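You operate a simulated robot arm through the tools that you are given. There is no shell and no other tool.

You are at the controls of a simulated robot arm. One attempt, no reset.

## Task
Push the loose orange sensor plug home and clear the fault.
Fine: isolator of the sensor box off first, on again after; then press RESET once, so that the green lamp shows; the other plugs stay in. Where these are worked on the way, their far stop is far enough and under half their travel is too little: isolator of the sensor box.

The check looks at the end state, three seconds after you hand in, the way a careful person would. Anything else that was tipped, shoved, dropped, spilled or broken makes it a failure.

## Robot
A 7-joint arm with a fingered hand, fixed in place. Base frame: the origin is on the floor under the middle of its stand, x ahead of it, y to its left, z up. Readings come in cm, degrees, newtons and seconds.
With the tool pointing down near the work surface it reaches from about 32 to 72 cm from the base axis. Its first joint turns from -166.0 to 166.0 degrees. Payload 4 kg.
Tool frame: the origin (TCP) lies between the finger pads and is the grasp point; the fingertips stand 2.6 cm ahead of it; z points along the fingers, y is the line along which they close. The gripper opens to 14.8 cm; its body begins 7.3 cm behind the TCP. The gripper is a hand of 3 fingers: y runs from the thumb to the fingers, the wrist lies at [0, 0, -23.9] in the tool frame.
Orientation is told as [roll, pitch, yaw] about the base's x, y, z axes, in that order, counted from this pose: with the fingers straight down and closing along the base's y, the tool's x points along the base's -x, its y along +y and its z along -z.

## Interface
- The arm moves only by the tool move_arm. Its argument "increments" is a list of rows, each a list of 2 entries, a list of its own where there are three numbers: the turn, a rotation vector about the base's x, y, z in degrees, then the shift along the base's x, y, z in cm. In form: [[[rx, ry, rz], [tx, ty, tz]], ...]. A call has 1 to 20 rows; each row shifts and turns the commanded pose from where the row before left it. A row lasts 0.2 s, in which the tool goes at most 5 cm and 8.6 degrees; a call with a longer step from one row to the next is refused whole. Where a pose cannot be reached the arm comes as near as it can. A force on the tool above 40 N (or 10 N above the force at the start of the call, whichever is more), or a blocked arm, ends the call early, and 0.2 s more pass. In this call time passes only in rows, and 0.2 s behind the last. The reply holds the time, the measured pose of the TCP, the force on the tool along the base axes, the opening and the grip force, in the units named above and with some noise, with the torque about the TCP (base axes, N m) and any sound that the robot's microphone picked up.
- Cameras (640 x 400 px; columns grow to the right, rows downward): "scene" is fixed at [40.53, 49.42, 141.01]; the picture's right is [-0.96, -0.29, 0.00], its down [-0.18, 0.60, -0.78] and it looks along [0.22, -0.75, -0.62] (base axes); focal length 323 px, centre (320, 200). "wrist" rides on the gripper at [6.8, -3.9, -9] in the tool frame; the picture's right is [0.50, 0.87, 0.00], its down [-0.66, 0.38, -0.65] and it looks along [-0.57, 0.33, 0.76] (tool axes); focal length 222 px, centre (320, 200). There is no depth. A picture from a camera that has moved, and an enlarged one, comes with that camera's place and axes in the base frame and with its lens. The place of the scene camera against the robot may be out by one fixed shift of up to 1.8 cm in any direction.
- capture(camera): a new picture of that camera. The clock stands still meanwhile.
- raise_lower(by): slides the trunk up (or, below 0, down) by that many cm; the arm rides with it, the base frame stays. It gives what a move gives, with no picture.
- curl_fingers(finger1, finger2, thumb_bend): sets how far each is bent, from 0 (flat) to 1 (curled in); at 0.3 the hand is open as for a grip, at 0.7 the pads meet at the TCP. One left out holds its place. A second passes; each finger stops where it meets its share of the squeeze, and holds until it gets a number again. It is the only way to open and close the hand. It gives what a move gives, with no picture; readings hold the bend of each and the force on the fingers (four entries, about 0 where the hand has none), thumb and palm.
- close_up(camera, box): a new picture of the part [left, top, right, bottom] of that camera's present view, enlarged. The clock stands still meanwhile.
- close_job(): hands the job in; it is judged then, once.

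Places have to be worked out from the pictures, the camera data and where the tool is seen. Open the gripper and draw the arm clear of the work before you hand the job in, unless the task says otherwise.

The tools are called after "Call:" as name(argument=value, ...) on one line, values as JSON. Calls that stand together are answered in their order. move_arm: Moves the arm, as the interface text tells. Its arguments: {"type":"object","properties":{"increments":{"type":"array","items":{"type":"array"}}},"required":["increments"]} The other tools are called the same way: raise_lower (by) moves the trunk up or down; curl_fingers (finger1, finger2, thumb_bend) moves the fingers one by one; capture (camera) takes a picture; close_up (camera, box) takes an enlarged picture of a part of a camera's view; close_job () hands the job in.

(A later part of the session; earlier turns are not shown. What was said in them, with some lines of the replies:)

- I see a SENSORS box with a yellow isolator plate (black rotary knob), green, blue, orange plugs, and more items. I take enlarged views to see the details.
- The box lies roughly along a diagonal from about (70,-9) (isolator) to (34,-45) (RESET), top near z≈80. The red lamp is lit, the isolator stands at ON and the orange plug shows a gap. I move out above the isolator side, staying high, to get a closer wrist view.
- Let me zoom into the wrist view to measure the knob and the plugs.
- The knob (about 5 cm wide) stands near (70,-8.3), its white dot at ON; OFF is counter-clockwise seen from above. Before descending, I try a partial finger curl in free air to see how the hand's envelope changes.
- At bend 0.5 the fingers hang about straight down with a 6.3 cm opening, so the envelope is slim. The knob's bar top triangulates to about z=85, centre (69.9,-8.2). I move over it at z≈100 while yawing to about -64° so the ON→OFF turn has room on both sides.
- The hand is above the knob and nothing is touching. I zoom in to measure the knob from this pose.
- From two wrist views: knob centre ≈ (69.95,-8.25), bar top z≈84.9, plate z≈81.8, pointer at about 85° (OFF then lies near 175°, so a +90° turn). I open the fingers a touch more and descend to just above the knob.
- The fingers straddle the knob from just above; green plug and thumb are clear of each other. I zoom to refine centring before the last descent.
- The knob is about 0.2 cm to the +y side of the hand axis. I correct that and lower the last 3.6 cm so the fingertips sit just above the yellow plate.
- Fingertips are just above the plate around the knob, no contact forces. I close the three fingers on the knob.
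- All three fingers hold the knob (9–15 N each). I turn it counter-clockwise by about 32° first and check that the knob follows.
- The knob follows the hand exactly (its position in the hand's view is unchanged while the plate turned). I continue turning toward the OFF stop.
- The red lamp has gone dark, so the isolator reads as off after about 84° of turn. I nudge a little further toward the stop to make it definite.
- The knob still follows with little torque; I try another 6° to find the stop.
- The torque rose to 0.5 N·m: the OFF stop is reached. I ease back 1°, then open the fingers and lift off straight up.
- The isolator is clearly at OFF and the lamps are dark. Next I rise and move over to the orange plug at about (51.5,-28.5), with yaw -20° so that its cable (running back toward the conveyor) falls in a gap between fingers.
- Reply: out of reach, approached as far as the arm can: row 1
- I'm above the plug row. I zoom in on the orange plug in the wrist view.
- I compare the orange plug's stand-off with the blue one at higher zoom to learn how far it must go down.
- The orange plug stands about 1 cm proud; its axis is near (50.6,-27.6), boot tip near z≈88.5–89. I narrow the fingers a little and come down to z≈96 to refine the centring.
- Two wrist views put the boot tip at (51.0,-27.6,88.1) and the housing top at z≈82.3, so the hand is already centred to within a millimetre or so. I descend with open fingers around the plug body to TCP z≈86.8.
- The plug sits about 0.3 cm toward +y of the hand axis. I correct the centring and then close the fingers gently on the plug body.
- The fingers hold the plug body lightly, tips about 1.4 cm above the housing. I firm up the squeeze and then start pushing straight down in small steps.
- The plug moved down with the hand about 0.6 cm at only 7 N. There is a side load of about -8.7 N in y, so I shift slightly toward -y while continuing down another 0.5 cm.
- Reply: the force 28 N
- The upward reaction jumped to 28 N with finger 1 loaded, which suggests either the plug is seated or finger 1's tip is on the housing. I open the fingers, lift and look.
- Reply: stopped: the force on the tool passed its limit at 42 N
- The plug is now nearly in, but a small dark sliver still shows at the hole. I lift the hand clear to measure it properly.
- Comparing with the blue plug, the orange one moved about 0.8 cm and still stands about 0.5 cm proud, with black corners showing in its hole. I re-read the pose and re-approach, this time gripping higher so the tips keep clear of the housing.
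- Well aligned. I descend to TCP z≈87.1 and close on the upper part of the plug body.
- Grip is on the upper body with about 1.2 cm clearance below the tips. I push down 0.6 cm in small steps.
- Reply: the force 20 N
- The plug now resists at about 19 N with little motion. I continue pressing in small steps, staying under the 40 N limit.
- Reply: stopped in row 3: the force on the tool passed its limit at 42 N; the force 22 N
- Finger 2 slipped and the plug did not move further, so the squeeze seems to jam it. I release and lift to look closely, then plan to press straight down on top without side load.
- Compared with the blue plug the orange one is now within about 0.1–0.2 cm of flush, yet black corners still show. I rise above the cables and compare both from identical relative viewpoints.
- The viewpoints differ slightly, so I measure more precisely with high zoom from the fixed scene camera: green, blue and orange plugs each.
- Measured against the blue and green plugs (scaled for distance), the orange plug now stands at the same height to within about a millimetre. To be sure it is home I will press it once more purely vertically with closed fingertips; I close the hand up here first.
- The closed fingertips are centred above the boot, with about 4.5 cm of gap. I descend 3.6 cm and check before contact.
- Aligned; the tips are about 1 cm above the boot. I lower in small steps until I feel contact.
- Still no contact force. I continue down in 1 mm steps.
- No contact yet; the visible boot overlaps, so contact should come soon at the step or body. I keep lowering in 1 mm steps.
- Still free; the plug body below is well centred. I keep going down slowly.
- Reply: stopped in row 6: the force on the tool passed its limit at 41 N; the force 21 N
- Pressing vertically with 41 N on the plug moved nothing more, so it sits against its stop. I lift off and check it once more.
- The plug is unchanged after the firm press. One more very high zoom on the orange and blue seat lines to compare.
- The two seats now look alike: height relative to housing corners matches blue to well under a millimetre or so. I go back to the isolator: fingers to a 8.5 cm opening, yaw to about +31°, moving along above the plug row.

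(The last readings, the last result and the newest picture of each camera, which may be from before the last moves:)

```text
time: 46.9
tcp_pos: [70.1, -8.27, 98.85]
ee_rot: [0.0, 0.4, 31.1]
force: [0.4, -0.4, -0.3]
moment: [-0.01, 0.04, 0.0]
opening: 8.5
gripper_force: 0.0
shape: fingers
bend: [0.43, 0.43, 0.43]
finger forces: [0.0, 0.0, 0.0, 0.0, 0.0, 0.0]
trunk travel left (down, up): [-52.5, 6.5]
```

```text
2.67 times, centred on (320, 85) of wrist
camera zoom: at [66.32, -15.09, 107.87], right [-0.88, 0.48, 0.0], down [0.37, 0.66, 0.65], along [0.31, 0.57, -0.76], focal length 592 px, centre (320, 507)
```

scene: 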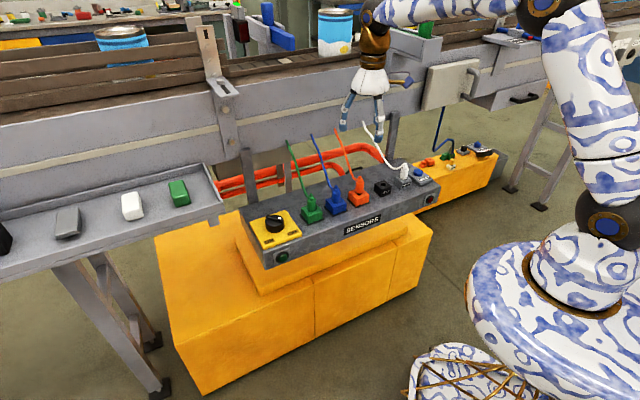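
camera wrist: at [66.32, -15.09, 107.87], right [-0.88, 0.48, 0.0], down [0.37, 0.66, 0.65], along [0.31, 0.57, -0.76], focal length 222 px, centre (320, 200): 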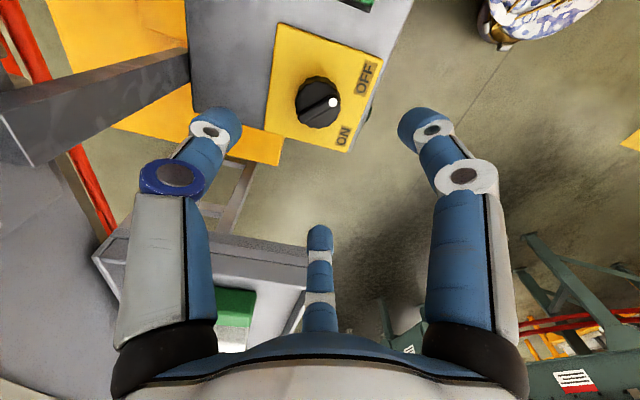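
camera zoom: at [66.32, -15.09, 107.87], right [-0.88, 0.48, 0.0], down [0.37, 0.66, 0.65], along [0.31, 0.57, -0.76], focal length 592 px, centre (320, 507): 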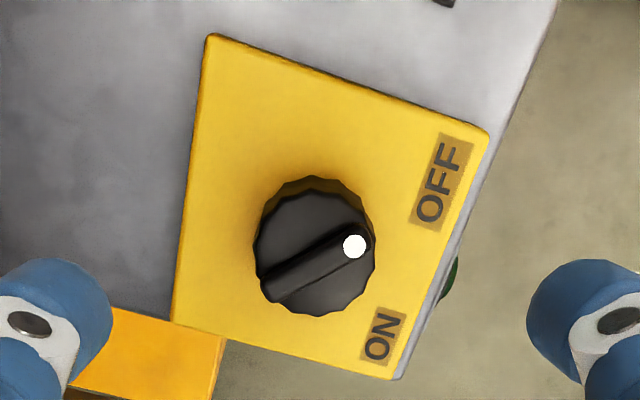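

The hand sits over the knob centre within about a millimetre, pointer at OFF. I descend around it to the same grip height as before (z≈85.2).

Call:
move_arm(increments=[[[0, -0.4, 0], [0, 0, -2.5]], [[0, 0, 0], [0, 0, -3]], [[0, 0, 0], [0, 0, -3]], [[0, 0, 0], [0, 0, -2.2]], [[0, 0, 0], [0, 0, -1.5]], [[0, 0, 0], [0, 0, -1]], [[0, 0, 0], [0, 0, -0.4]], [[0, 0, 0], [0, 0, 0]]])

Call:
close_up(camera="wrist", box=[160, 60, 480, 300])

Call:
close_up(camera="scene", box=[220, 150, 340, 260])

```text
time: 48.7
tcp_pos: [69.93, -8.25, 85.02]
ee_rot: [-0.1, 0.0, 31.0]
force: [0.1, -0.3, 0.2]
moment: [0.03, -0.01, -0.03]
opening: 8.49
gripper_force: 0.0
shape: fingers
bend: [0.43, 0.43, 0.43]
finger forces: [0.0, 0.0, 0.0, 0.0, 0.1, 0.0]
trunk travel left (down, up): [-52.5, 6.5]
```

```text
1.67 times, centred on (320, 180) of wrist
camera zoom: at [66.13, -15.08, 94.14], right [-0.88, 0.48, 0.0], down [0.36, 0.66, 0.65], along [0.32, 0.57, -0.76], focal length 370 px, centre (320, 233)
```

zoom: 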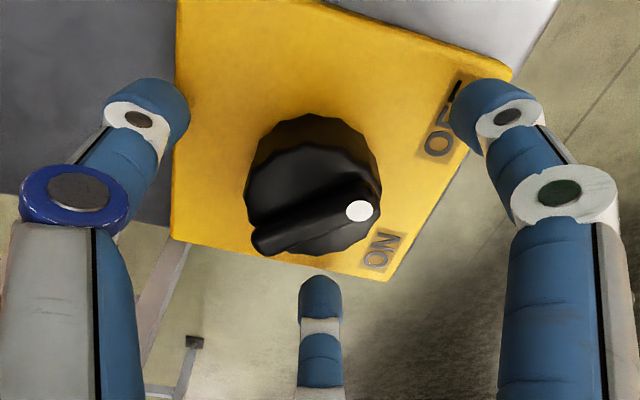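

```text
3.64 times, centred on (280, 205) of scene
camera zoom: at [40.53, 49.42, 141.01], right [-0.96, -0.29, 0.0], down [-0.18, 0.6, -0.78], along [0.22, -0.75, -0.62], focal length 1175 px, centre (466, 182)
```

zoom: 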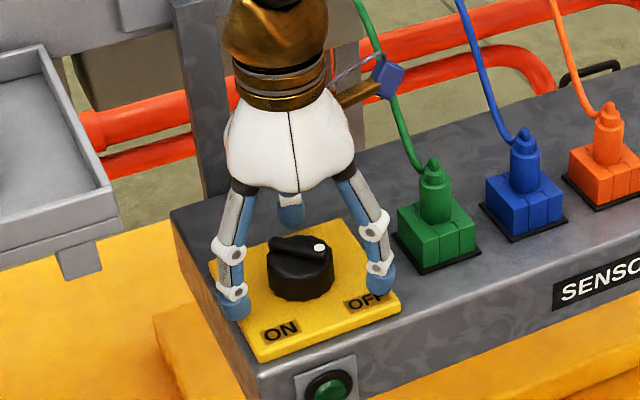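

Clear and ready. The knob lies about 0.2 cm off the axis, so I shift by (+0.15,-0.15) and grip it.

Call:
move_arm(increments=[[[0, 0, 0], [0.15, -0.15, 0.1]], [[0, 0, 0], [0, 0, 0]]])

Call:
curl_fingers(finger1=0.7, finger2=0.7, thumb_bend=0.7)

Call:
move_arm(increments=[[[0, 0, -4], [0, 0, 0]], [[0, 0, -6], [0, 0, 0]], [[0, 0, -8], [0, 0, 0]], [[0, 0, -8], [0, 0, 0]], [[0, 0, -6], [0, 0, 0]]])

Call:
close_up(camera="wrist", box=[160, 60, 480, 300])

```text
time: 49.3
tcp_pos: [70.03, -8.38, 85.29]
ee_rot: [-0.3, 0.0, 31.1]
force: [-0.3, 0.0, -0.5]
moment: [-0.03, -0.02, -0.01]
opening: 8.5
gripper_force: 0.1
shape: fingers
bend: [0.43, 0.43, 0.43]
finger forces: [0.1, 0.0, 0.0, 0.0, 0.0, 0.0]
trunk travel left (down, up): [-52.5, 6.5]
```

```text
time: 50.3
tcp_pos: [70.07, -8.45, 85.28]
ee_rot: [-0.2, 0.0, 31.0]
force: [3.1, -4.2, 0.5]
moment: [-0.05, -0.07, -0.02]
opening: 3.51
gripper_force: 18.3
shape: fingers
bend: [0.58, 0.57, 0.61]
finger forces: [9.8, 10.9, 0.0, 0.1, 15.8, 0.0]
trunk travel left (down, up): [-52.5, 6.5]
```

```text
time: 51.5
tcp_pos: [70.16, -8.36, 85.16]
ee_rot: [-0.2, -0.1, -1.0]
force: [-1.0, -4.1, -1.3]
moment: [-0.11, 0.04, 0.02]
opening: 3.53
gripper_force: 18.4
shape: fingers
bend: [0.58, 0.58, 0.61]
finger forces: [10.9, 10.7, 0.0, 0.0, 15.4, 0.0]
trunk travel left (down, up): [-52.5, 6.5]
```

```text
1.67 times, centred on (320, 180) of wrist
camera zoom: at [63.29, -12.18, 94.27], right [-0.48, 0.88, 0.0], down [0.66, 0.37, 0.65], along [0.57, 0.31, -0.76], focal length 370 px, centre (320, 233)
```

zoom: 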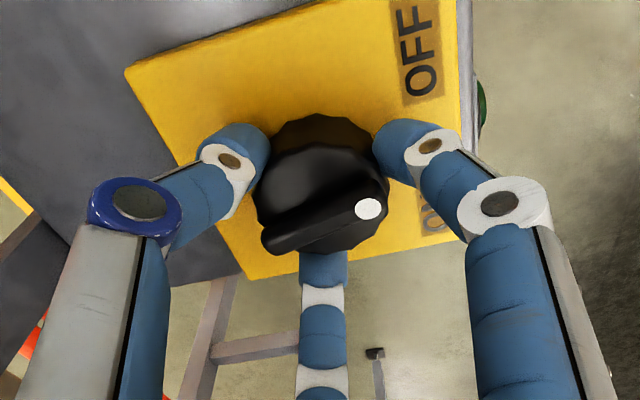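

The knob turns with the hand. I continue clockwise toward the ON stop.

Call:
move_arm(increments=[[[0, 0, -6], [0, 0, 0]], [[0, 0, -8], [0, 0, 0]], [[0, 0, -8], [0, 0, 0]], [[0, 0, -8], [0, 0, 0]], [[0, 0, -8], [0, 0, 0]], [[0, 0, -8], [0, 0, 0]], [[0, 0, -6], [0, 0, 0]]])

Call:
close_up(camera="wrist", box=[160, 60, 480, 300])

Call:
close_up(camera="scene", box=[220, 140, 460, 280])

```text
time: 53.1
tcp_pos: [70.23, -8.29, 85.24]
ee_rot: [-0.2, -0.1, -53.0]
force: [-5.9, 0.0, -2.3]
moment: [0.04, 0.15, 0.01]
opening: 3.52
gripper_force: 18.8
shape: fingers
bend: [0.58, 0.58, 0.61]
finger forces: [11.1, 10.1, 0.1, 0.0, 16.3, 0.0]
trunk travel left (down, up): [-52.5, 6.5]
```

```text
1.67 times, centred on (320, 180) of wrist
camera zoom: at [62.95, -5.31, 94.28], right [0.39, 0.92, 0.0], down [0.7, -0.29, 0.65], along [0.6, -0.26, -0.76], focal length 370 px, centre (320, 233)
```

zoom: 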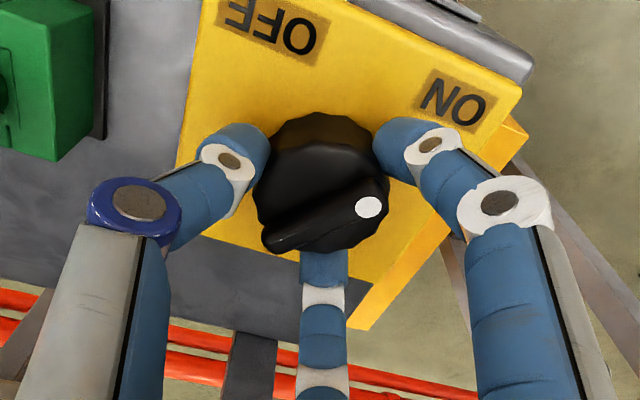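

```text
2.67 times, centred on (340, 210) of scene
camera zoom: at [40.53, 49.42, 141.01], right [-0.96, -0.29, 0.0], down [-0.18, 0.6, -0.78], along [0.22, -0.75, -0.62], focal length 862 px, centre (267, 173)
```

zoom: 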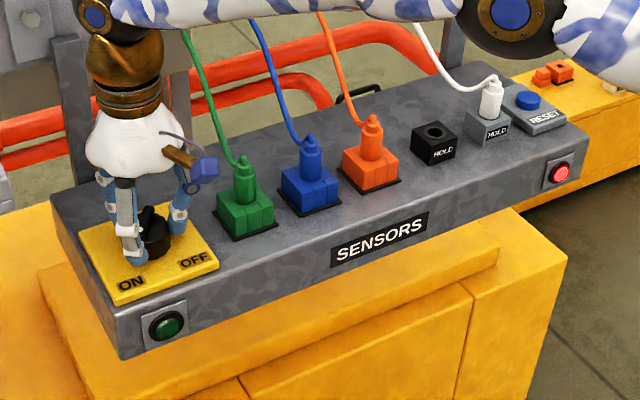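

The red lamp is lit again, so the box is powered. I turn the last few degrees to the ON stop, watching the torque.

Call:
move_arm(increments=[[[0, 0, -3], [0, 0, 0]], [[0, 0, -3], [0, 0, 0]], [[0, 0, -2], [0, 0, 0]]])

Call:
close_up(camera="wrist", box=[160, 60, 480, 300])

```text
time: 53.9
tcp_pos: [70.12, -8.27, 85.31]
ee_rot: [-0.2, 0.0, -61.0]
force: [-5.9, -0.3, -5.1]
moment: [0.03, 0.15, 0.05]
opening: 3.51
gripper_force: 18.8
shape: fingers
bend: [0.58, 0.58, 0.61]
finger forces: [11.1, 10.1, 0.0, 0.0, 16.4, 0.0]
trunk travel left (down, up): [-52.5, 6.5]
```

```text
1.67 times, centred on (320, 180) of wrist
camera zoom: at [63.46, -4.33, 94.3], right [0.52, 0.86, 0.0], down [0.65, -0.39, 0.65], along [0.56, -0.34, -0.76], focal length 370 px, centre (320, 233)
```

zoom: 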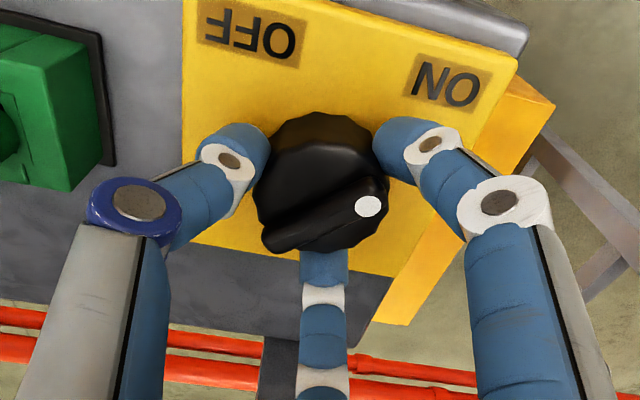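

No stop torque yet at 92° of turn; I give 3° more.

Call:
move_arm(increments=[[[0, 0, -1.5], [0, 0, 0]], [[0, 0, -1.5], [0, 0, 0]]])

Call:
close_up(camera="wrist", box=[160, 60, 480, 300])

```text
time: 54.5
tcp_pos: [70.21, -8.23, 85.33]
ee_rot: [-0.2, 0.0, -64.1]
force: [-5.9, -1.1, -5.5]
moment: [0.0, 0.15, 0.14]
opening: 3.5
gripper_force: 19.2
shape: fingers
bend: [0.58, 0.58, 0.61]
finger forces: [12.2, 9.6, 0.0, 0.1, 16.8, 0.1]
trunk travel left (down, up): [-52.5, 6.5]
```

```text
1.67 times, centred on (320, 180) of wrist
camera zoom: at [63.71, -4.04, 94.31], right [0.56, 0.83, 0.0], down [0.63, -0.42, 0.65], along [0.54, -0.37, -0.76], focal length 370 px, centre (320, 233)
```

zoom: 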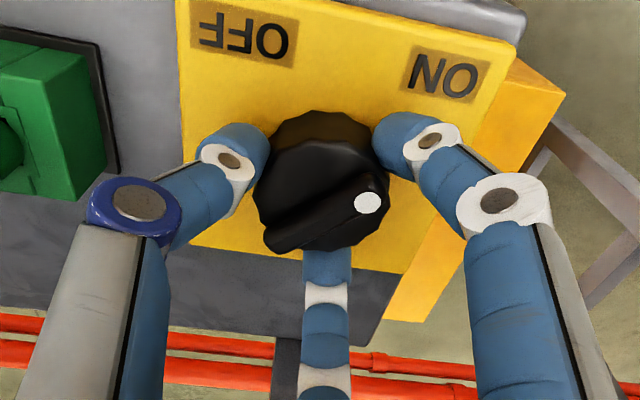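

Torque begins to rise (0.14 N·m) at the original pointer position. One more small nudge, then release and lift.

Call:
move_arm(increments=[[[0, 0, -1.5], [0, 0, 0]], [[0, 0, -1.5], [0, 0, 0]]])

Call:
curl_fingers(finger1=0.43, finger2=0.43, thumb_bend=0.43)

Call:
move_arm(increments=[[[0, 0, 0], [0, 0, 1]], [[0, 0, 0], [0, 0, 2]], [[0, 0, 0], [0, 0, 3]], [[0, 0, 0], [0, 0, 4]], [[0, 0, 0], [0, 0, 3]], [[0, 0, 0], [0, 0, 0]]])

Call:
close_up(camera="wrist", box=[250, 20, 400, 170])

Call:
close_up(camera="scene", box=[220, 140, 460, 280])

```text
time: 55.1
tcp_pos: [70.24, -8.42, 85.37]
ee_rot: [-0.2, -0.1, -66.9]
force: [-3.8, -3.5, -3.1]
moment: [0.01, 0.08, 0.25]
opening: 3.49
gripper_force: 20.1
shape: fingers
bend: [0.58, 0.59, 0.61]
finger forces: [12.9, 9.5, 0.1, 0.1, 16.4, 0.0]
trunk travel left (down, up): [-52.5, 6.5]
```

```text
time: 56.1
tcp_pos: [70.26, -8.22, 85.3]
ee_rot: [-0.2, 0.0, -67.0]
force: [0.1, -0.8, -0.5]
moment: [-0.02, 0.01, 0.04]
opening: 8.44
gripper_force: 0.1
shape: fingers
bend: [0.43, 0.43, 0.43]
finger forces: [0.0, 0.0, 0.1, 0.1, 0.1, 0.1]
trunk travel left (down, up): [-52.5, 6.5]
```

```text
time: 57.5
tcp_pos: [70.45, -8.25, 98.39]
ee_rot: [-0.2, 0.1, -67.0]
force: [-0.1, -0.4, -0.6]
moment: [0.02, 0.0, 0.02]
opening: 8.48
gripper_force: 0.1
shape: fingers
bend: [0.43, 0.43, 0.43]
finger forces: [0.1, 0.0, 0.0, 0.0, 0.0, 0.0]
trunk travel left (down, up): [-52.5, 6.5]
```

```text
2.67 times, centred on (325, 95) of wrist
camera zoom: at [64.12, -3.67, 107.34], right [0.6, 0.8, 0.0], down [0.61, -0.45, 0.65], along [0.52, -0.39, -0.76], focal length 592 px, centre (307, 480)
```

zoom: 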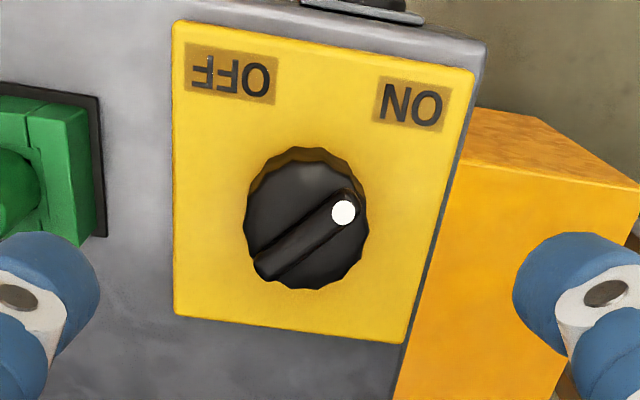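

```text
2.67 times, centred on (340, 210) of scene
camera zoom: at [40.53, 49.42, 141.01], right [-0.96, -0.29, 0.0], down [-0.18, 0.6, -0.78], along [0.22, -0.75, -0.62], focal length 862 px, centre (267, 173)
```

zoom: 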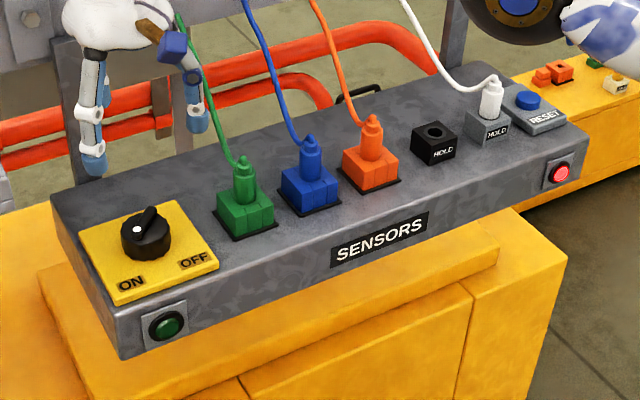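

The isolator is back at ON with the red fault lamp lit, as expected. Now I close the fingers, rise and travel along the row to above the RESET button near (33.5,-44).

Call:
curl_fingers(finger1=0.75, finger2=0.75, thumb_bend=0.75)

Call:
move_arm(increments=[[[0, 0, 0], [-3.07, -2.7, 1.2]], [[0, 0, 0], [-3.07, -2.95, 1.4]], [[0, 0, 0], [-3.07, -2.95, 1.4]], [[0, 0, 0], [-3.07, -2.95, 1.4]], [[0, 0, 0], [-3.07, -2.95, 1.4]], [[0, 0, 0], [-3.07, -2.95, 1.2]], [[0, 0, 0], [-3.1, -3, 0]], [[0, 0, 0], [-3.1, -3, 0]], [[0, 0, 0], [-3.1, -3, 0]], [[0, 0, 0], [-3.1, -3, 0]], [[0, 0, 0], [-3.1, -3, 0]], [[0, 0, 0], [-2.8, -2.8, 0]], [[0, 0, 0], [0, 0, 0]]])

Call:
capture(camera="wrist")

Call:
capture(camera="scene")

```text
time: 58.5
tcp_pos: [70.38, -8.34, 98.27]
ee_rot: [-0.1, 0.0, -66.9]
force: [0.1, -0.2, 0.9]
moment: [0.01, -0.01, -0.01]
opening: 0.0
gripper_force: 0.0
shape: fingers
bend: [0.73, 0.73, 0.72]
finger forces: [0.0, 0.0, 0.0, 0.1, 0.0, 0.0]
trunk travel left (down, up): [-52.5, 6.5]
```

```text
time: 60.8
tcp_pos: [38.65, -37.15, 106.51]
ee_rot: [-0.1, 0.2, -66.1]
force: [-14.2, 59.9, 1.4]
moment: [-10.12, -2.53, 0.38]
opening: 0.0
gripper_force: 0.2
shape: fingers
bend: [0.73, 0.73, 0.72]
finger forces: [0.1, 0.0, 0.0, 0.0, 0.0, 0.0]
trunk travel left (down, up): [-52.5, 6.5]
stopped in row 11: the force on the tool passed its limit at 77 N (the readings are from after the stop); the commanded pose is now the measured one
```

```text
taken
camera wrist: at [32.37, -32.59, 115.56], right [0.59, 0.81, 0.0], down [0.61, -0.45, 0.65], along [0.53, -0.38, -0.76], focal length 222 px, centre (320, 200)
```

wrist: 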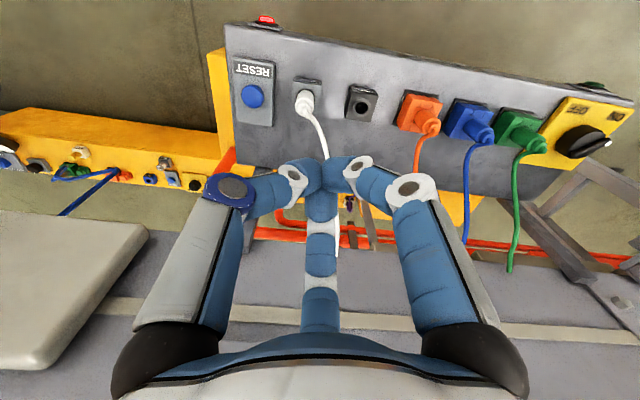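

```text
taken
```

scene: 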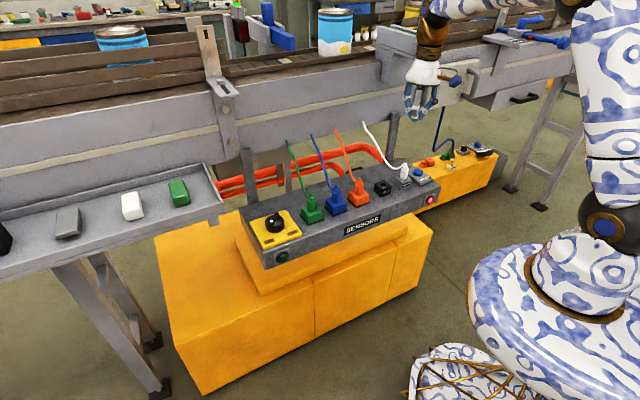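

The hand's upper part (about 17 cm above the TCP) touched something on the conveyor side. I back away toward the front immediately and then inspect.

Call:
move_arm(increments=[[[0, 0, 0], [-0.3, 1, 0]], [[0, 0, 0], [-1, 2, 0]], [[0, 0, 0], [-1, 2, 0]], [[0, 0, 0], [0, 0, 0]]])

Call:
close_up(camera="scene", box=[360, 0, 500, 130])

Call:
capture(camera="scene")

```text
time: 61.8
tcp_pos: [36.3, -33.14, 106.07]
ee_rot: [-0.1, 0.5, -66.5]
force: [0.0, 0.1, -0.4]
moment: [0.01, 0.03, -0.01]
opening: 0.0
gripper_force: 0.0
shape: fingers
bend: [0.73, 0.73, 0.72]
finger forces: [0.0, 0.1, 0.0, 0.0, 0.1, 0.1]
trunk travel left (down, up): [-52.5, 6.5]
```

```text
3.08 times, centred on (430, 65) of scene
camera zoom: at [40.53, 49.42, 141.01], right [-0.96, -0.29, 0.0], down [-0.18, 0.6, -0.78], along [0.22, -0.75, -0.62], focal length 994 px, centre (-18, 615)
```

zoom: 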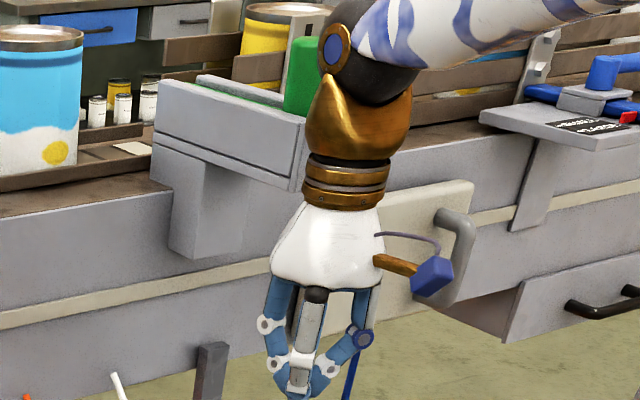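

```text
taken
```

scene: 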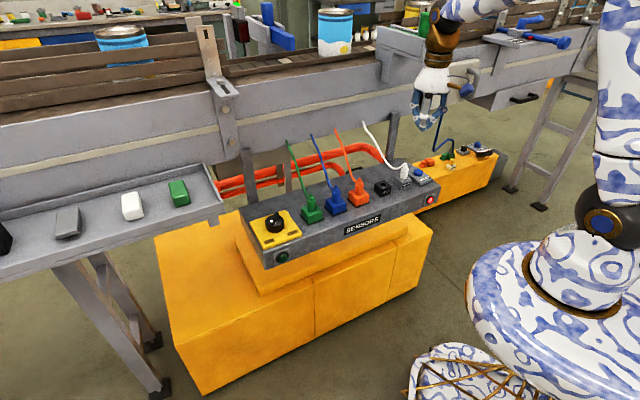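

Nothing seems displaced; the hand's wrist section had brushed the grey bracket that sticks out from the conveyor near (40,-41) at z≈118–123. To press RESET I will instead lean the hand toward the front so the wrist stays clear of that bracket. First I look at the button and at the bracket.

Call:
close_up(camera="wrist", box=[200, 20, 360, 140])

Call:
close_up(camera="scene", box=[390, 150, 450, 220])

Call:
close_up(camera="scene", box=[340, 0, 480, 100])

```text
3.33 times, centred on (280, 80) of wrist
camera zoom: at [30.08, -28.64, 115.15], right [0.6, 0.8, 0.0], down [0.61, -0.45, 0.65], along [0.52, -0.38, -0.76], focal length 740 px, centre (453, 600)
```

zoom: 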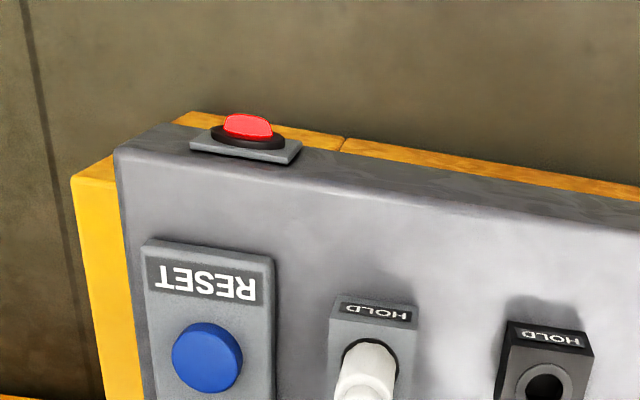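

```text
5.71 times, centred on (420, 185) of scene
camera zoom: at [40.53, 49.42, 141.01], right [-0.96, -0.29, 0.0], down [-0.18, 0.6, -0.78], along [0.22, -0.75, -0.62], focal length 1846 px, centre (-251, 286)
```

zoom: 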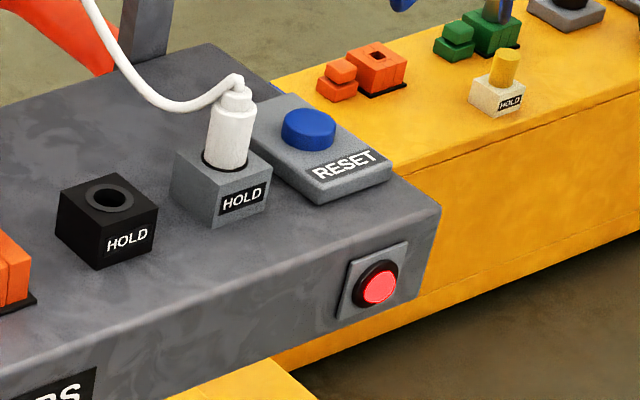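

```text
4.00 times, centred on (410, 50) of scene
camera zoom: at [40.53, 49.42, 141.01], right [-0.96, -0.29, 0.0], down [-0.18, 0.6, -0.78], along [0.22, -0.75, -0.62], focal length 1292 px, centre (-40, 800)
```

zoom: 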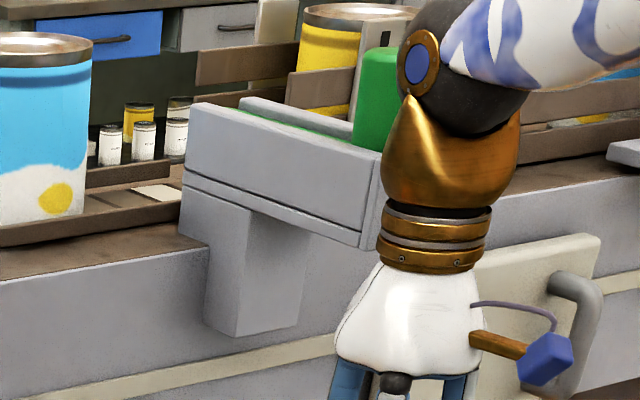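

The bracket and its green contents look untouched. I now lean the hand 25° toward the front (wrist away from the conveyor) and descend to a standoff in front of and above the RESET button.

Call:
move_arm(increments=[[[-6.41, -5.33, 0], [-1.6, -0.8, 0]], [[-6.41, -5.33, 0], [-1.6, -0.8, 0]], [[-6.41, -5.33, 0], [-1.6, -0.8, 0]], [[0, 0, 0], [0, -1, -3.5]], [[0, 0, 0], [0, -2, -3.5]], [[0, 0, 0], [0, -2, -3]], [[0, 0, 0], [0, -1.5, 0]], [[0, 0, 0], [0, 0, 0]]])

Call:
capture(camera="wrist")

Call:
capture(camera="scene")

```text
time: 63.6
tcp_pos: [31.78, -42.13, 96.24]
ee_rot: [7.4, -23.6, -68.1]
force: [0.0, -0.1, 0.6]
moment: [0.02, 0.01, -0.02]
opening: 0.0
gripper_force: 0.0
shape: fingers
bend: [0.73, 0.73, 0.72]
finger forces: [0.1, 0.1, 0.0, 0.0, 0.0, 0.0]
trunk travel left (down, up): [-52.5, 6.5]
```

```text
taken
camera wrist: at [23.41, -35.26, 101.26], right [0.61, 0.79, -0.1], down [0.39, -0.19, 0.9], along [0.69, -0.59, -0.42], focal length 222 px, centre (320, 200)
```

wrist: 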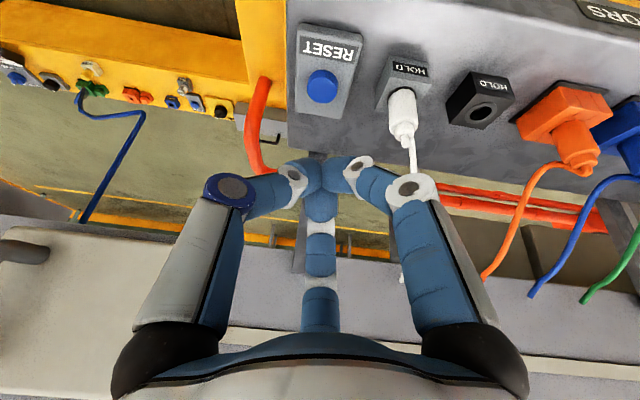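

```text
taken
```

scene: 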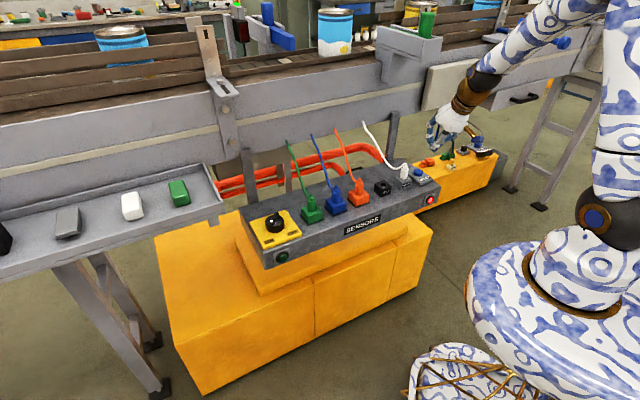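

The view is clear of the bracket. RESET button top triangulates to (34.3,-46.0,81.75), about 3.2 cm wide. I move to a standoff a few cm above it with the leaned hand.

Call:
move_arm(increments=[[[0, 0, 0], [0.45, -0.95, -1.8]], [[0, 0, 0], [0.45, -0.95, -1.8]], [[0, 0, 0], [0.45, -0.95, -1.8]], [[0, 0, 0], [0.45, -0.95, -1.8]], [[0, 0, 0], [0, 0, 0]]])

Call:
capture(camera="wrist")

Call:
close_up(camera="scene", box=[380, 110, 480, 220])

```text
time: 64.8
tcp_pos: [33.34, -45.93, 88.81]
ee_rot: [7.4, -23.5, -68.0]
force: [-0.2, -1.1, 0.0]
moment: [-0.01, 0.03, 0.0]
opening: 0.0
gripper_force: 0.1
shape: fingers
bend: [0.73, 0.73, 0.72]
finger forces: [0.1, 0.0, 0.0, 0.0, 0.1, 0.1]
trunk travel left (down, up): [-52.5, 6.5]
```

```text
taken
camera wrist: at [25.11, -39.04, 93.87], right [0.61, 0.79, -0.1], down [0.39, -0.19, 0.9], along [0.69, -0.59, -0.42], focal length 222 px, centre (320, 200)
```

wrist: 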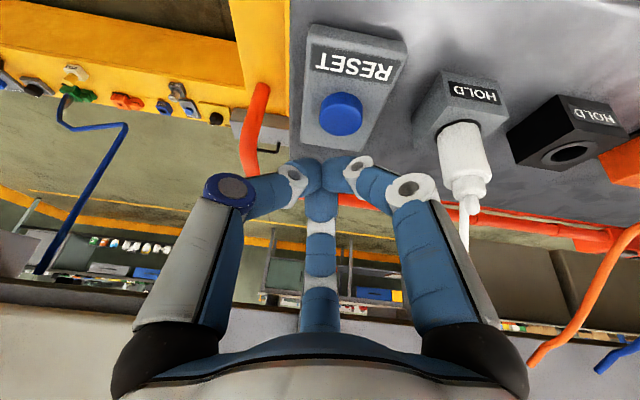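

```text
3.64 times, centred on (430, 165) of scene
camera zoom: at [40.53, 49.42, 141.01], right [-0.96, -0.29, 0.0], down [-0.18, 0.6, -0.78], along [0.22, -0.75, -0.62], focal length 1175 px, centre (-80, 327)
```

zoom: 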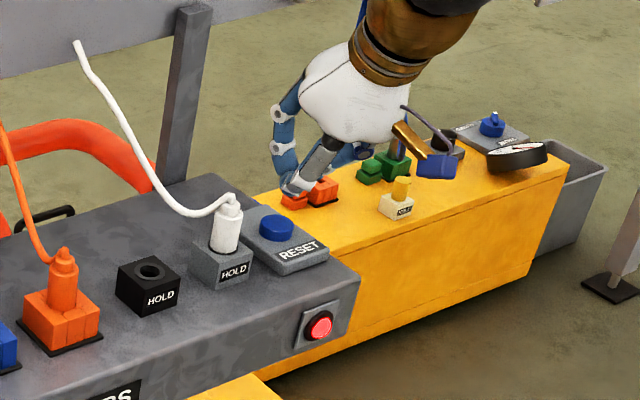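

The tips hover about 3–4 cm above the button and are laterally within half a centimetre. I zoom to confirm alignment before the single press.

Call:
close_up(camera="wrist", box=[240, 60, 440, 220])

Call:
close_up(camera="scene", box=[400, 145, 440, 195])

```text
2.50 times, centred on (340, 140) of wrist
camera zoom: at [25.11, -39.04, 93.87], right [0.61, 0.79, -0.1], down [0.39, -0.19, 0.9], along [0.69, -0.59, -0.42], focal length 555 px, centre (270, 350)
```

zoom: 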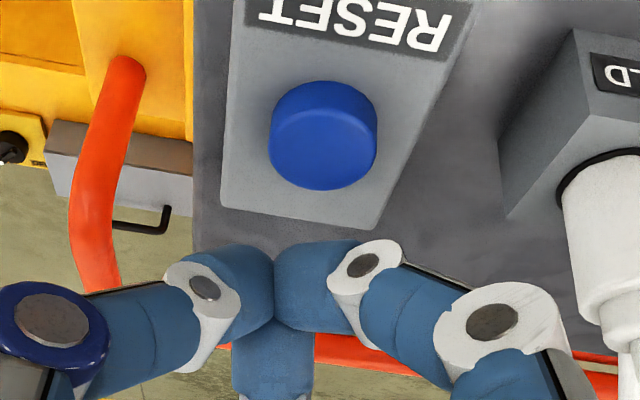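

```text
8.00 times, centred on (420, 170) of scene
camera zoom: at [40.53, 49.42, 141.01], right [-0.96, -0.29, 0.0], down [-0.18, 0.6, -0.78], along [0.22, -0.75, -0.62], focal length 2585 px, centre (-480, 440)
```

zoom: 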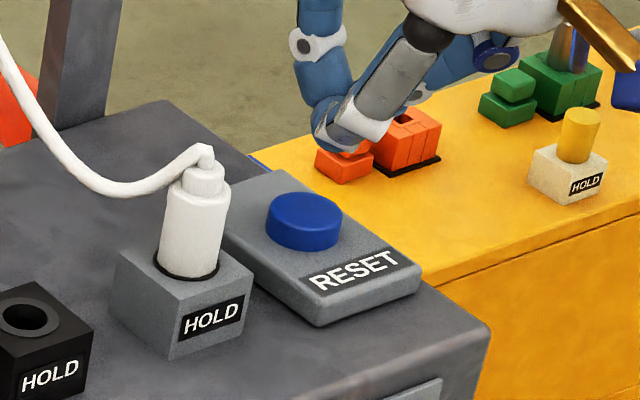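

Alignment is good: a straight descent lands on the button. I lower in stages, watching the force so the button is pressed just once.

Call:
move_arm(increments=[[[0, 0, 0], [0.15, 0, -0.8]], [[0, 0, 0], [0, 0, -0.8]], [[0, 0, 0], [0, 0, -0.5]], [[0, 0, 0], [0, 0, -0.3]], [[0, 0, 0], [0, 0, 0]]])

Call:
close_up(camera="wrist", box=[240, 60, 440, 220])

Call:
close_up(camera="scene", box=[400, 145, 450, 210])

```text
time: 66.0
tcp_pos: [33.49, -45.96, 86.4]
ee_rot: [7.4, -23.5, -68.0]
force: [0.7, 0.3, -0.5]
moment: [0.01, 0.0, -0.04]
opening: 0.02
gripper_force: 0.1
shape: fingers
bend: [0.73, 0.73, 0.72]
finger forces: [0.0, 0.1, 0.0, 0.0, 0.0, 0.0]
trunk travel left (down, up): [-52.5, 6.5]
```

```text
2.50 times, centred on (340, 140) of wrist
camera zoom: at [25.28, -39.06, 91.5], right [0.61, 0.79, -0.1], down [0.39, -0.19, 0.9], along [0.69, -0.59, -0.42], focal length 555 px, centre (270, 350)
```

zoom: 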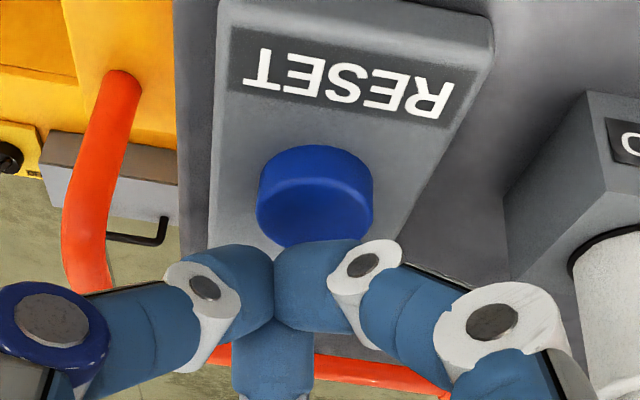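

```text
6.15 times, centred on (425, 178) of scene
camera zoom: at [40.53, 49.42, 141.01], right [-0.96, -0.29, 0.0], down [-0.18, 0.6, -0.78], along [0.22, -0.75, -0.62], focal length 1988 px, centre (-326, 338)
```

zoom: 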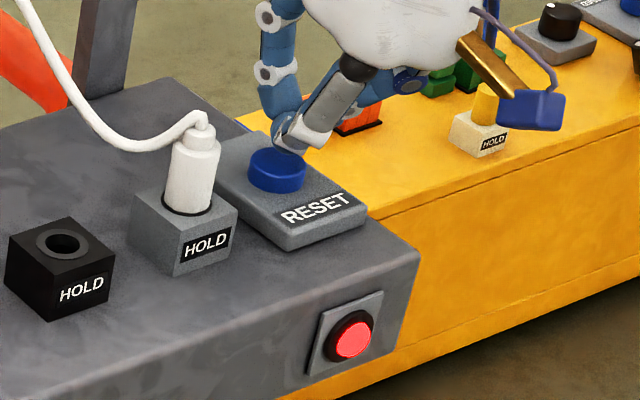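

The lowest fingertip is right over the button with about 1 cm to go. I lower further in small steps to make contact.

Call:
move_arm(increments=[[[0, 0, 0], [0.1, 0.05, -0.2]], [[0, 0, 0], [0, 0, -0.2]], [[0, 0, 0], [0, 0, -0.2]], [[0, 0, 0], [0, 0, -0.2]], [[0, 0, 0], [0, 0, -0.15]]])

Call:
close_up(camera="wrist", box=[240, 60, 440, 220])

Call:
close_up(camera="scene", box=[400, 145, 450, 210])

```text
time: 67.2
tcp_pos: [33.71, -45.85, 85.61]
ee_rot: [7.4, -23.5, -68.0]
force: [-0.1, 0.4, -0.2]
moment: [0.01, -0.02, -0.01]
opening: 0.0
gripper_force: 0.1
shape: fingers
bend: [0.73, 0.73, 0.72]
finger forces: [0.1, 0.0, 0.0, 0.2, 0.0, 0.0]
trunk travel left (down, up): [-52.5, 6.5]
```

```text
2.50 times, centred on (340, 140) of wrist
camera zoom: at [25.41, -38.96, 90.61], right [0.61, 0.79, -0.1], down [0.39, -0.19, 0.9], along [0.69, -0.59, -0.42], focal length 555 px, centre (270, 350)
```

zoom: 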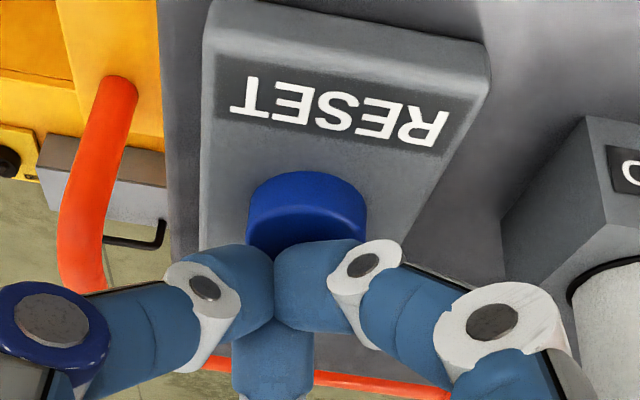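

```text
6.15 times, centred on (425, 178) of scene
camera zoom: at [40.53, 49.42, 141.01], right [-0.96, -0.29, 0.0], down [-0.18, 0.6, -0.78], along [0.22, -0.75, -0.62], focal length 1988 px, centre (-326, 338)
```

zoom: 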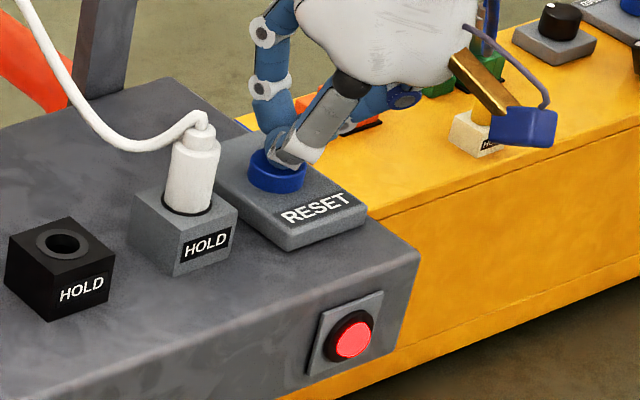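

Just above the button now. I continue in about 1 mm steps until the press registers.

Call:
move_arm(increments=[[[0, 0, 0], [0, 0, -0.15]], [[0, 0, 0], [0, 0, -0.15]], [[0, 0, 0], [0, 0, -0.15]], [[0, 0, 0], [0, 0, -0.15]]])

Call:
close_up(camera="scene", box=[400, 145, 450, 210])

```text
time: 68.2
tcp_pos: [33.68, -45.72, 84.96]
ee_rot: [7.5, -23.4, -68.1]
force: [-1.0, 0.1, 2.1]
moment: [0.0, 0.0, -0.01]
opening: 0.0
gripper_force: 0.0
shape: fingers
bend: [0.73, 0.73, 0.73]
finger forces: [0.0, 0.1, 0.1, 0.0, 0.1, 0.0]
trunk travel left (down, up): [-52.5, 6.5]
```

```text
6.15 times, centred on (425, 178) of scene
camera zoom: at [40.53, 49.42, 141.01], right [-0.96, -0.29, 0.0], down [-0.18, 0.6, -0.78], along [0.22, -0.75, -0.62], focal length 1988 px, centre (-326, 338)
```

zoom: 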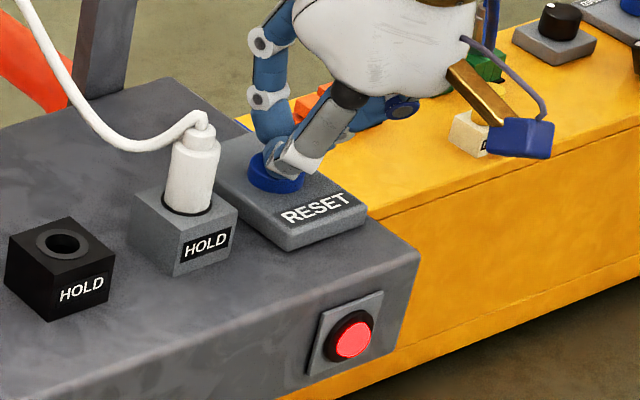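

A first contact of about 2 N shows. I press on without lifting.

Call:
move_arm(increments=[[[0, 0, 0], [0, 0, -0.15]], [[0, 0, 0], [0, 0, -0.15]], [[0, 0, 0], [0, 0, -0.15]]])

Call:
close_up(camera="scene", box=[240, 140, 450, 275])

Call:
close_up(camera="scene", box=[400, 145, 450, 210])

```text
time: 69.0
tcp_pos: [33.75, -46.02, 84.61]
ee_rot: [7.3, -23.7, -68.1]
force: [-0.9, -1.4, 8.5]
moment: [-0.09, 0.02, -0.01]
opening: 0.03
gripper_force: 7.7
shape: fingers
bend: [0.73, 0.73, 0.73]
finger forces: [0.0, 0.0, 0.1, 0.0, 15.9, 0.0]
trunk travel left (down, up): [-52.5, 6.5]
heard: click
```

```text
2.96 times, centred on (345, 208) of scene
camera zoom: at [40.53, 49.42, 141.01], right [-0.96, -0.29, 0.0], down [-0.18, 0.6, -0.78], along [0.22, -0.75, -0.62], focal length 957 px, centre (246, 178)
```

zoom: 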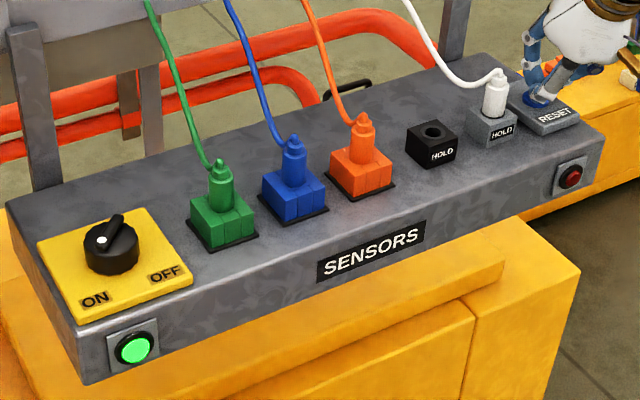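

```text
6.15 times, centred on (425, 178) of scene
camera zoom: at [40.53, 49.42, 141.01], right [-0.96, -0.29, 0.0], down [-0.18, 0.6, -0.78], along [0.22, -0.75, -0.62], focal length 1988 px, centre (-326, 338)
```

zoom: 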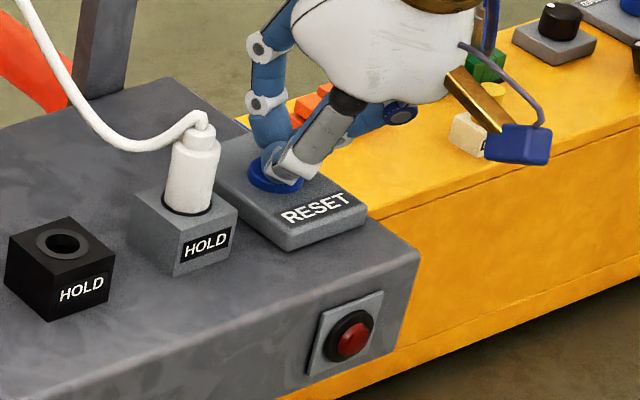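

A click was heard, the green lamp is lit and the red one is out. I lift straight off the button and retrace the path away from the bracket toward the front.

Call:
move_arm(increments=[[[0, 0, 0], [0, 0, 1.5]], [[0, 0, 0], [0, 0, 2.5]], [[0, 0, 0], [-0.5, 1, 2]], [[0, 0, 0], [-0.6, 1.2, 2.5]], [[0, 0, 0], [-0.7, 1.5, 2.5]], [[0, 0, 0], [0, 2.5, 2]], [[0, 0, 0], [0, 3, 2.5]], [[0, 0, 0], [0, 3, 2.5]], [[0, 0, 0], [0, 0, 0]]])

Call:
capture(camera="scene")

Call:
close_up(camera="scene", box=[230, 120, 450, 275])

```text
time: 71.0
tcp_pos: [32.0, -33.45, 102.52]
ee_rot: [7.4, -23.5, -68.0]
force: [0.5, 1.0, 0.4]
moment: [0.0, 0.0, 0.02]
opening: 0.0
gripper_force: 0.1
shape: fingers
bend: [0.73, 0.73, 0.73]
finger forces: [0.1, 0.1, 0.1, 0.1, 0.0, 0.0]
trunk travel left (down, up): [-52.5, 6.5]
```

```text
taken
```

scene: 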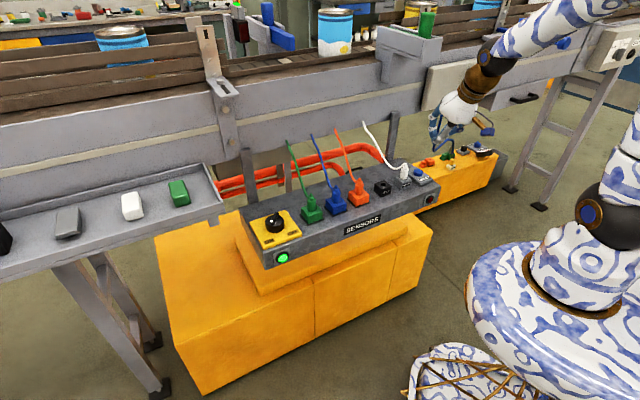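

```text
2.58 times, centred on (340, 198) of scene
camera zoom: at [40.53, 49.42, 141.01], right [-0.96, -0.29, 0.0], down [-0.18, 0.6, -0.78], along [0.22, -0.75, -0.62], focal length 834 px, centre (268, 206)
```

zoom: 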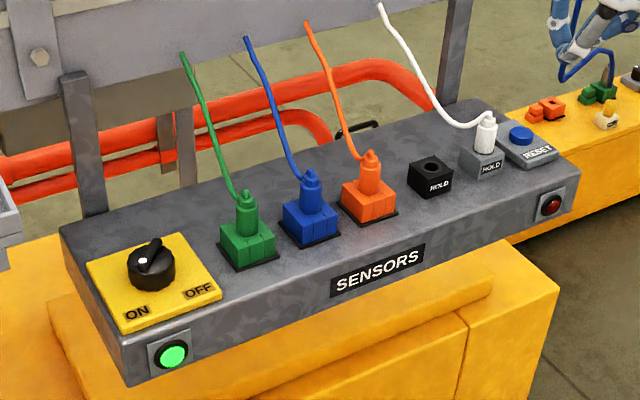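

Green lamp stays on, red is out, all plugs in. I withdraw the arm to its starting area, straighten the hand and open it.

Call:
move_arm(increments=[[[0, 0, 0], [1.5, 4, 1.5]], [[0, 0, 0], [1.5, 4, 1.5]], [[0, 0, 0], [1.5, 4, 1.5]], [[0, 0, 0], [1.5, 4, 1.5]], [[6.41, 5.33, 0], [1, 3.5, 1]], [[6.41, 5.33, 0], [1, 3.5, 1]], [[6.41, 5.33, 0], [1, 3.5, 1]], [[0, 0, 0], [0, 0, 0]]])

Call:
curl_fingers(finger1=0.3, finger2=0.3, thumb_bend=0.3)

Call:
capture(camera="scene")

Call:
close_up(camera="scene", box=[345, 173, 377, 213])

Call:
close_up(camera="scene", box=[230, 150, 450, 275])

Call:
close_up(camera="scene", box=[340, 0, 480, 100])

```text
time: 72.8
tcp_pos: [40.88, -7.02, 111.67]
ee_rot: [-0.1, 0.5, -66.5]
force: [-0.7, -0.1, -0.9]
moment: [0.01, 0.0, 0.02]
opening: 0.01
gripper_force: 0.0
shape: fingers
bend: [0.73, 0.73, 0.73]
finger forces: [0.0, 0.0, 0.1, 0.0, 0.1, 0.0]
trunk travel left (down, up): [-52.5, 6.5]
```

```text
time: 73.8
tcp_pos: [40.77, -7.05, 111.66]
ee_rot: [-0.1, 0.4, -66.5]
force: [0.8, 0.2, -1.1]
moment: [-0.05, -0.02, -0.02]
opening: 12.65
gripper_force: 0.1
shape: fingers
bend: [0.3, 0.3, 0.3]
finger forces: [0.0, 0.0, 0.0, 0.1, 0.0, 0.0]
trunk travel left (down, up): [-52.5, 6.5]
```

```text
taken
```

scene: 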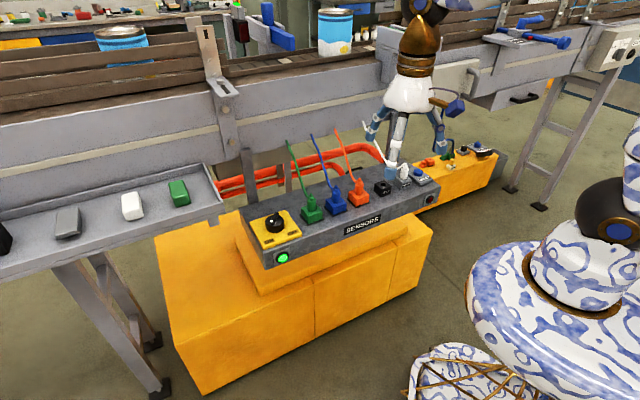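

```text
10.00 times, centred on (361, 193) of scene
camera zoom: at [40.53, 49.42, 141.01], right [-0.96, -0.29, 0.0], down [-0.18, 0.6, -0.78], along [0.22, -0.75, -0.62], focal length 3231 px, centre (-90, 270)
```

zoom: 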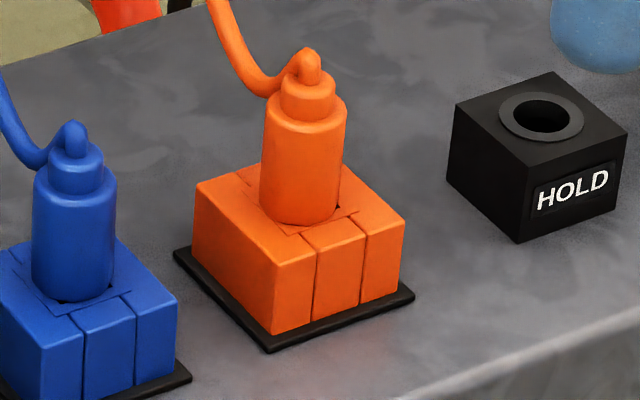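

```text
2.91 times, centred on (340, 212) of scene
camera zoom: at [40.53, 49.42, 141.01], right [-0.96, -0.29, 0.0], down [-0.18, 0.6, -0.78], along [0.22, -0.75, -0.62], focal length 940 px, centre (262, 164)
```

zoom: 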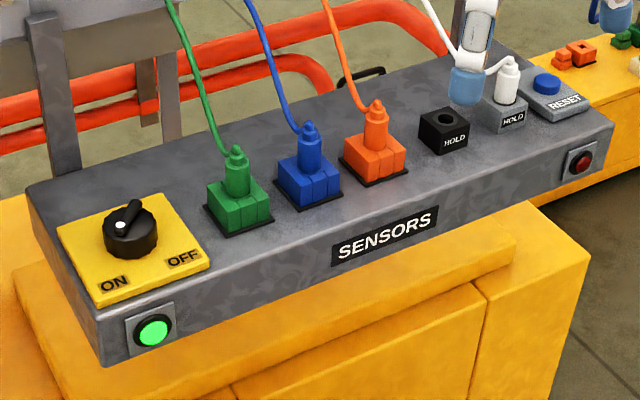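

```text
4.00 times, centred on (410, 50) of scene
camera zoom: at [40.53, 49.42, 141.01], right [-0.96, -0.29, 0.0], down [-0.18, 0.6, -0.78], along [0.22, -0.75, -0.62], focal length 1292 px, centre (-40, 800)
```

zoom: 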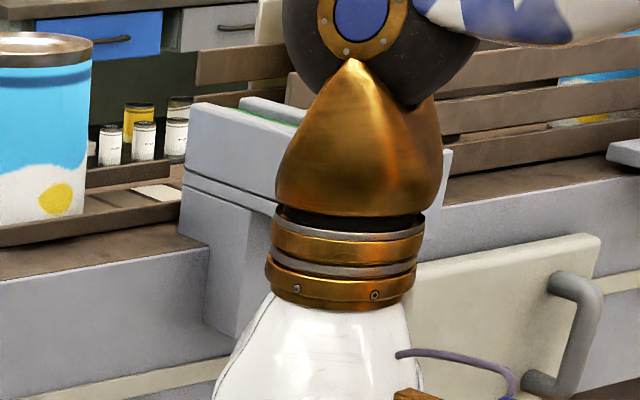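

Everything is in its end state: the orange plug is seated level with the others and the isolator is at ON. The green lamp is lit, the red is out, nothing looks displaced, and the hand is open and clear. I hand the job in.

Call:
close_job()

```text
The job is handed in.
```

The orange sensor plug is pushed home and the fault is cleared: the green lamp is lit and the red one is out. I handed the job in, but no verdict has come back.

- **Isolator:** I turned it off to its stop before touching the plug, and back on afterwards until I could feel resistance at its original ON position.
- **Plug:** I gripped it and pushed it down about 1 cm. I then pressed straight down on it with about 41 N and it did not move further. Its height now matches the blue and green plugs to within about a millimetre.
- **RESET:** I pressed it once. There was a click, and the lamps changed over.
- **Other plugs:** The green, blue and white plugs are still in place.

**Contact on the way:** while moving toward RESET, the hand hit the grey bracket on the conveyor, with a force peak of about 77 N. I backed off at once and took a different approach. In the camera views the bracket and its green contents look unmoved.

The arm is back near its starting position with the hand open.
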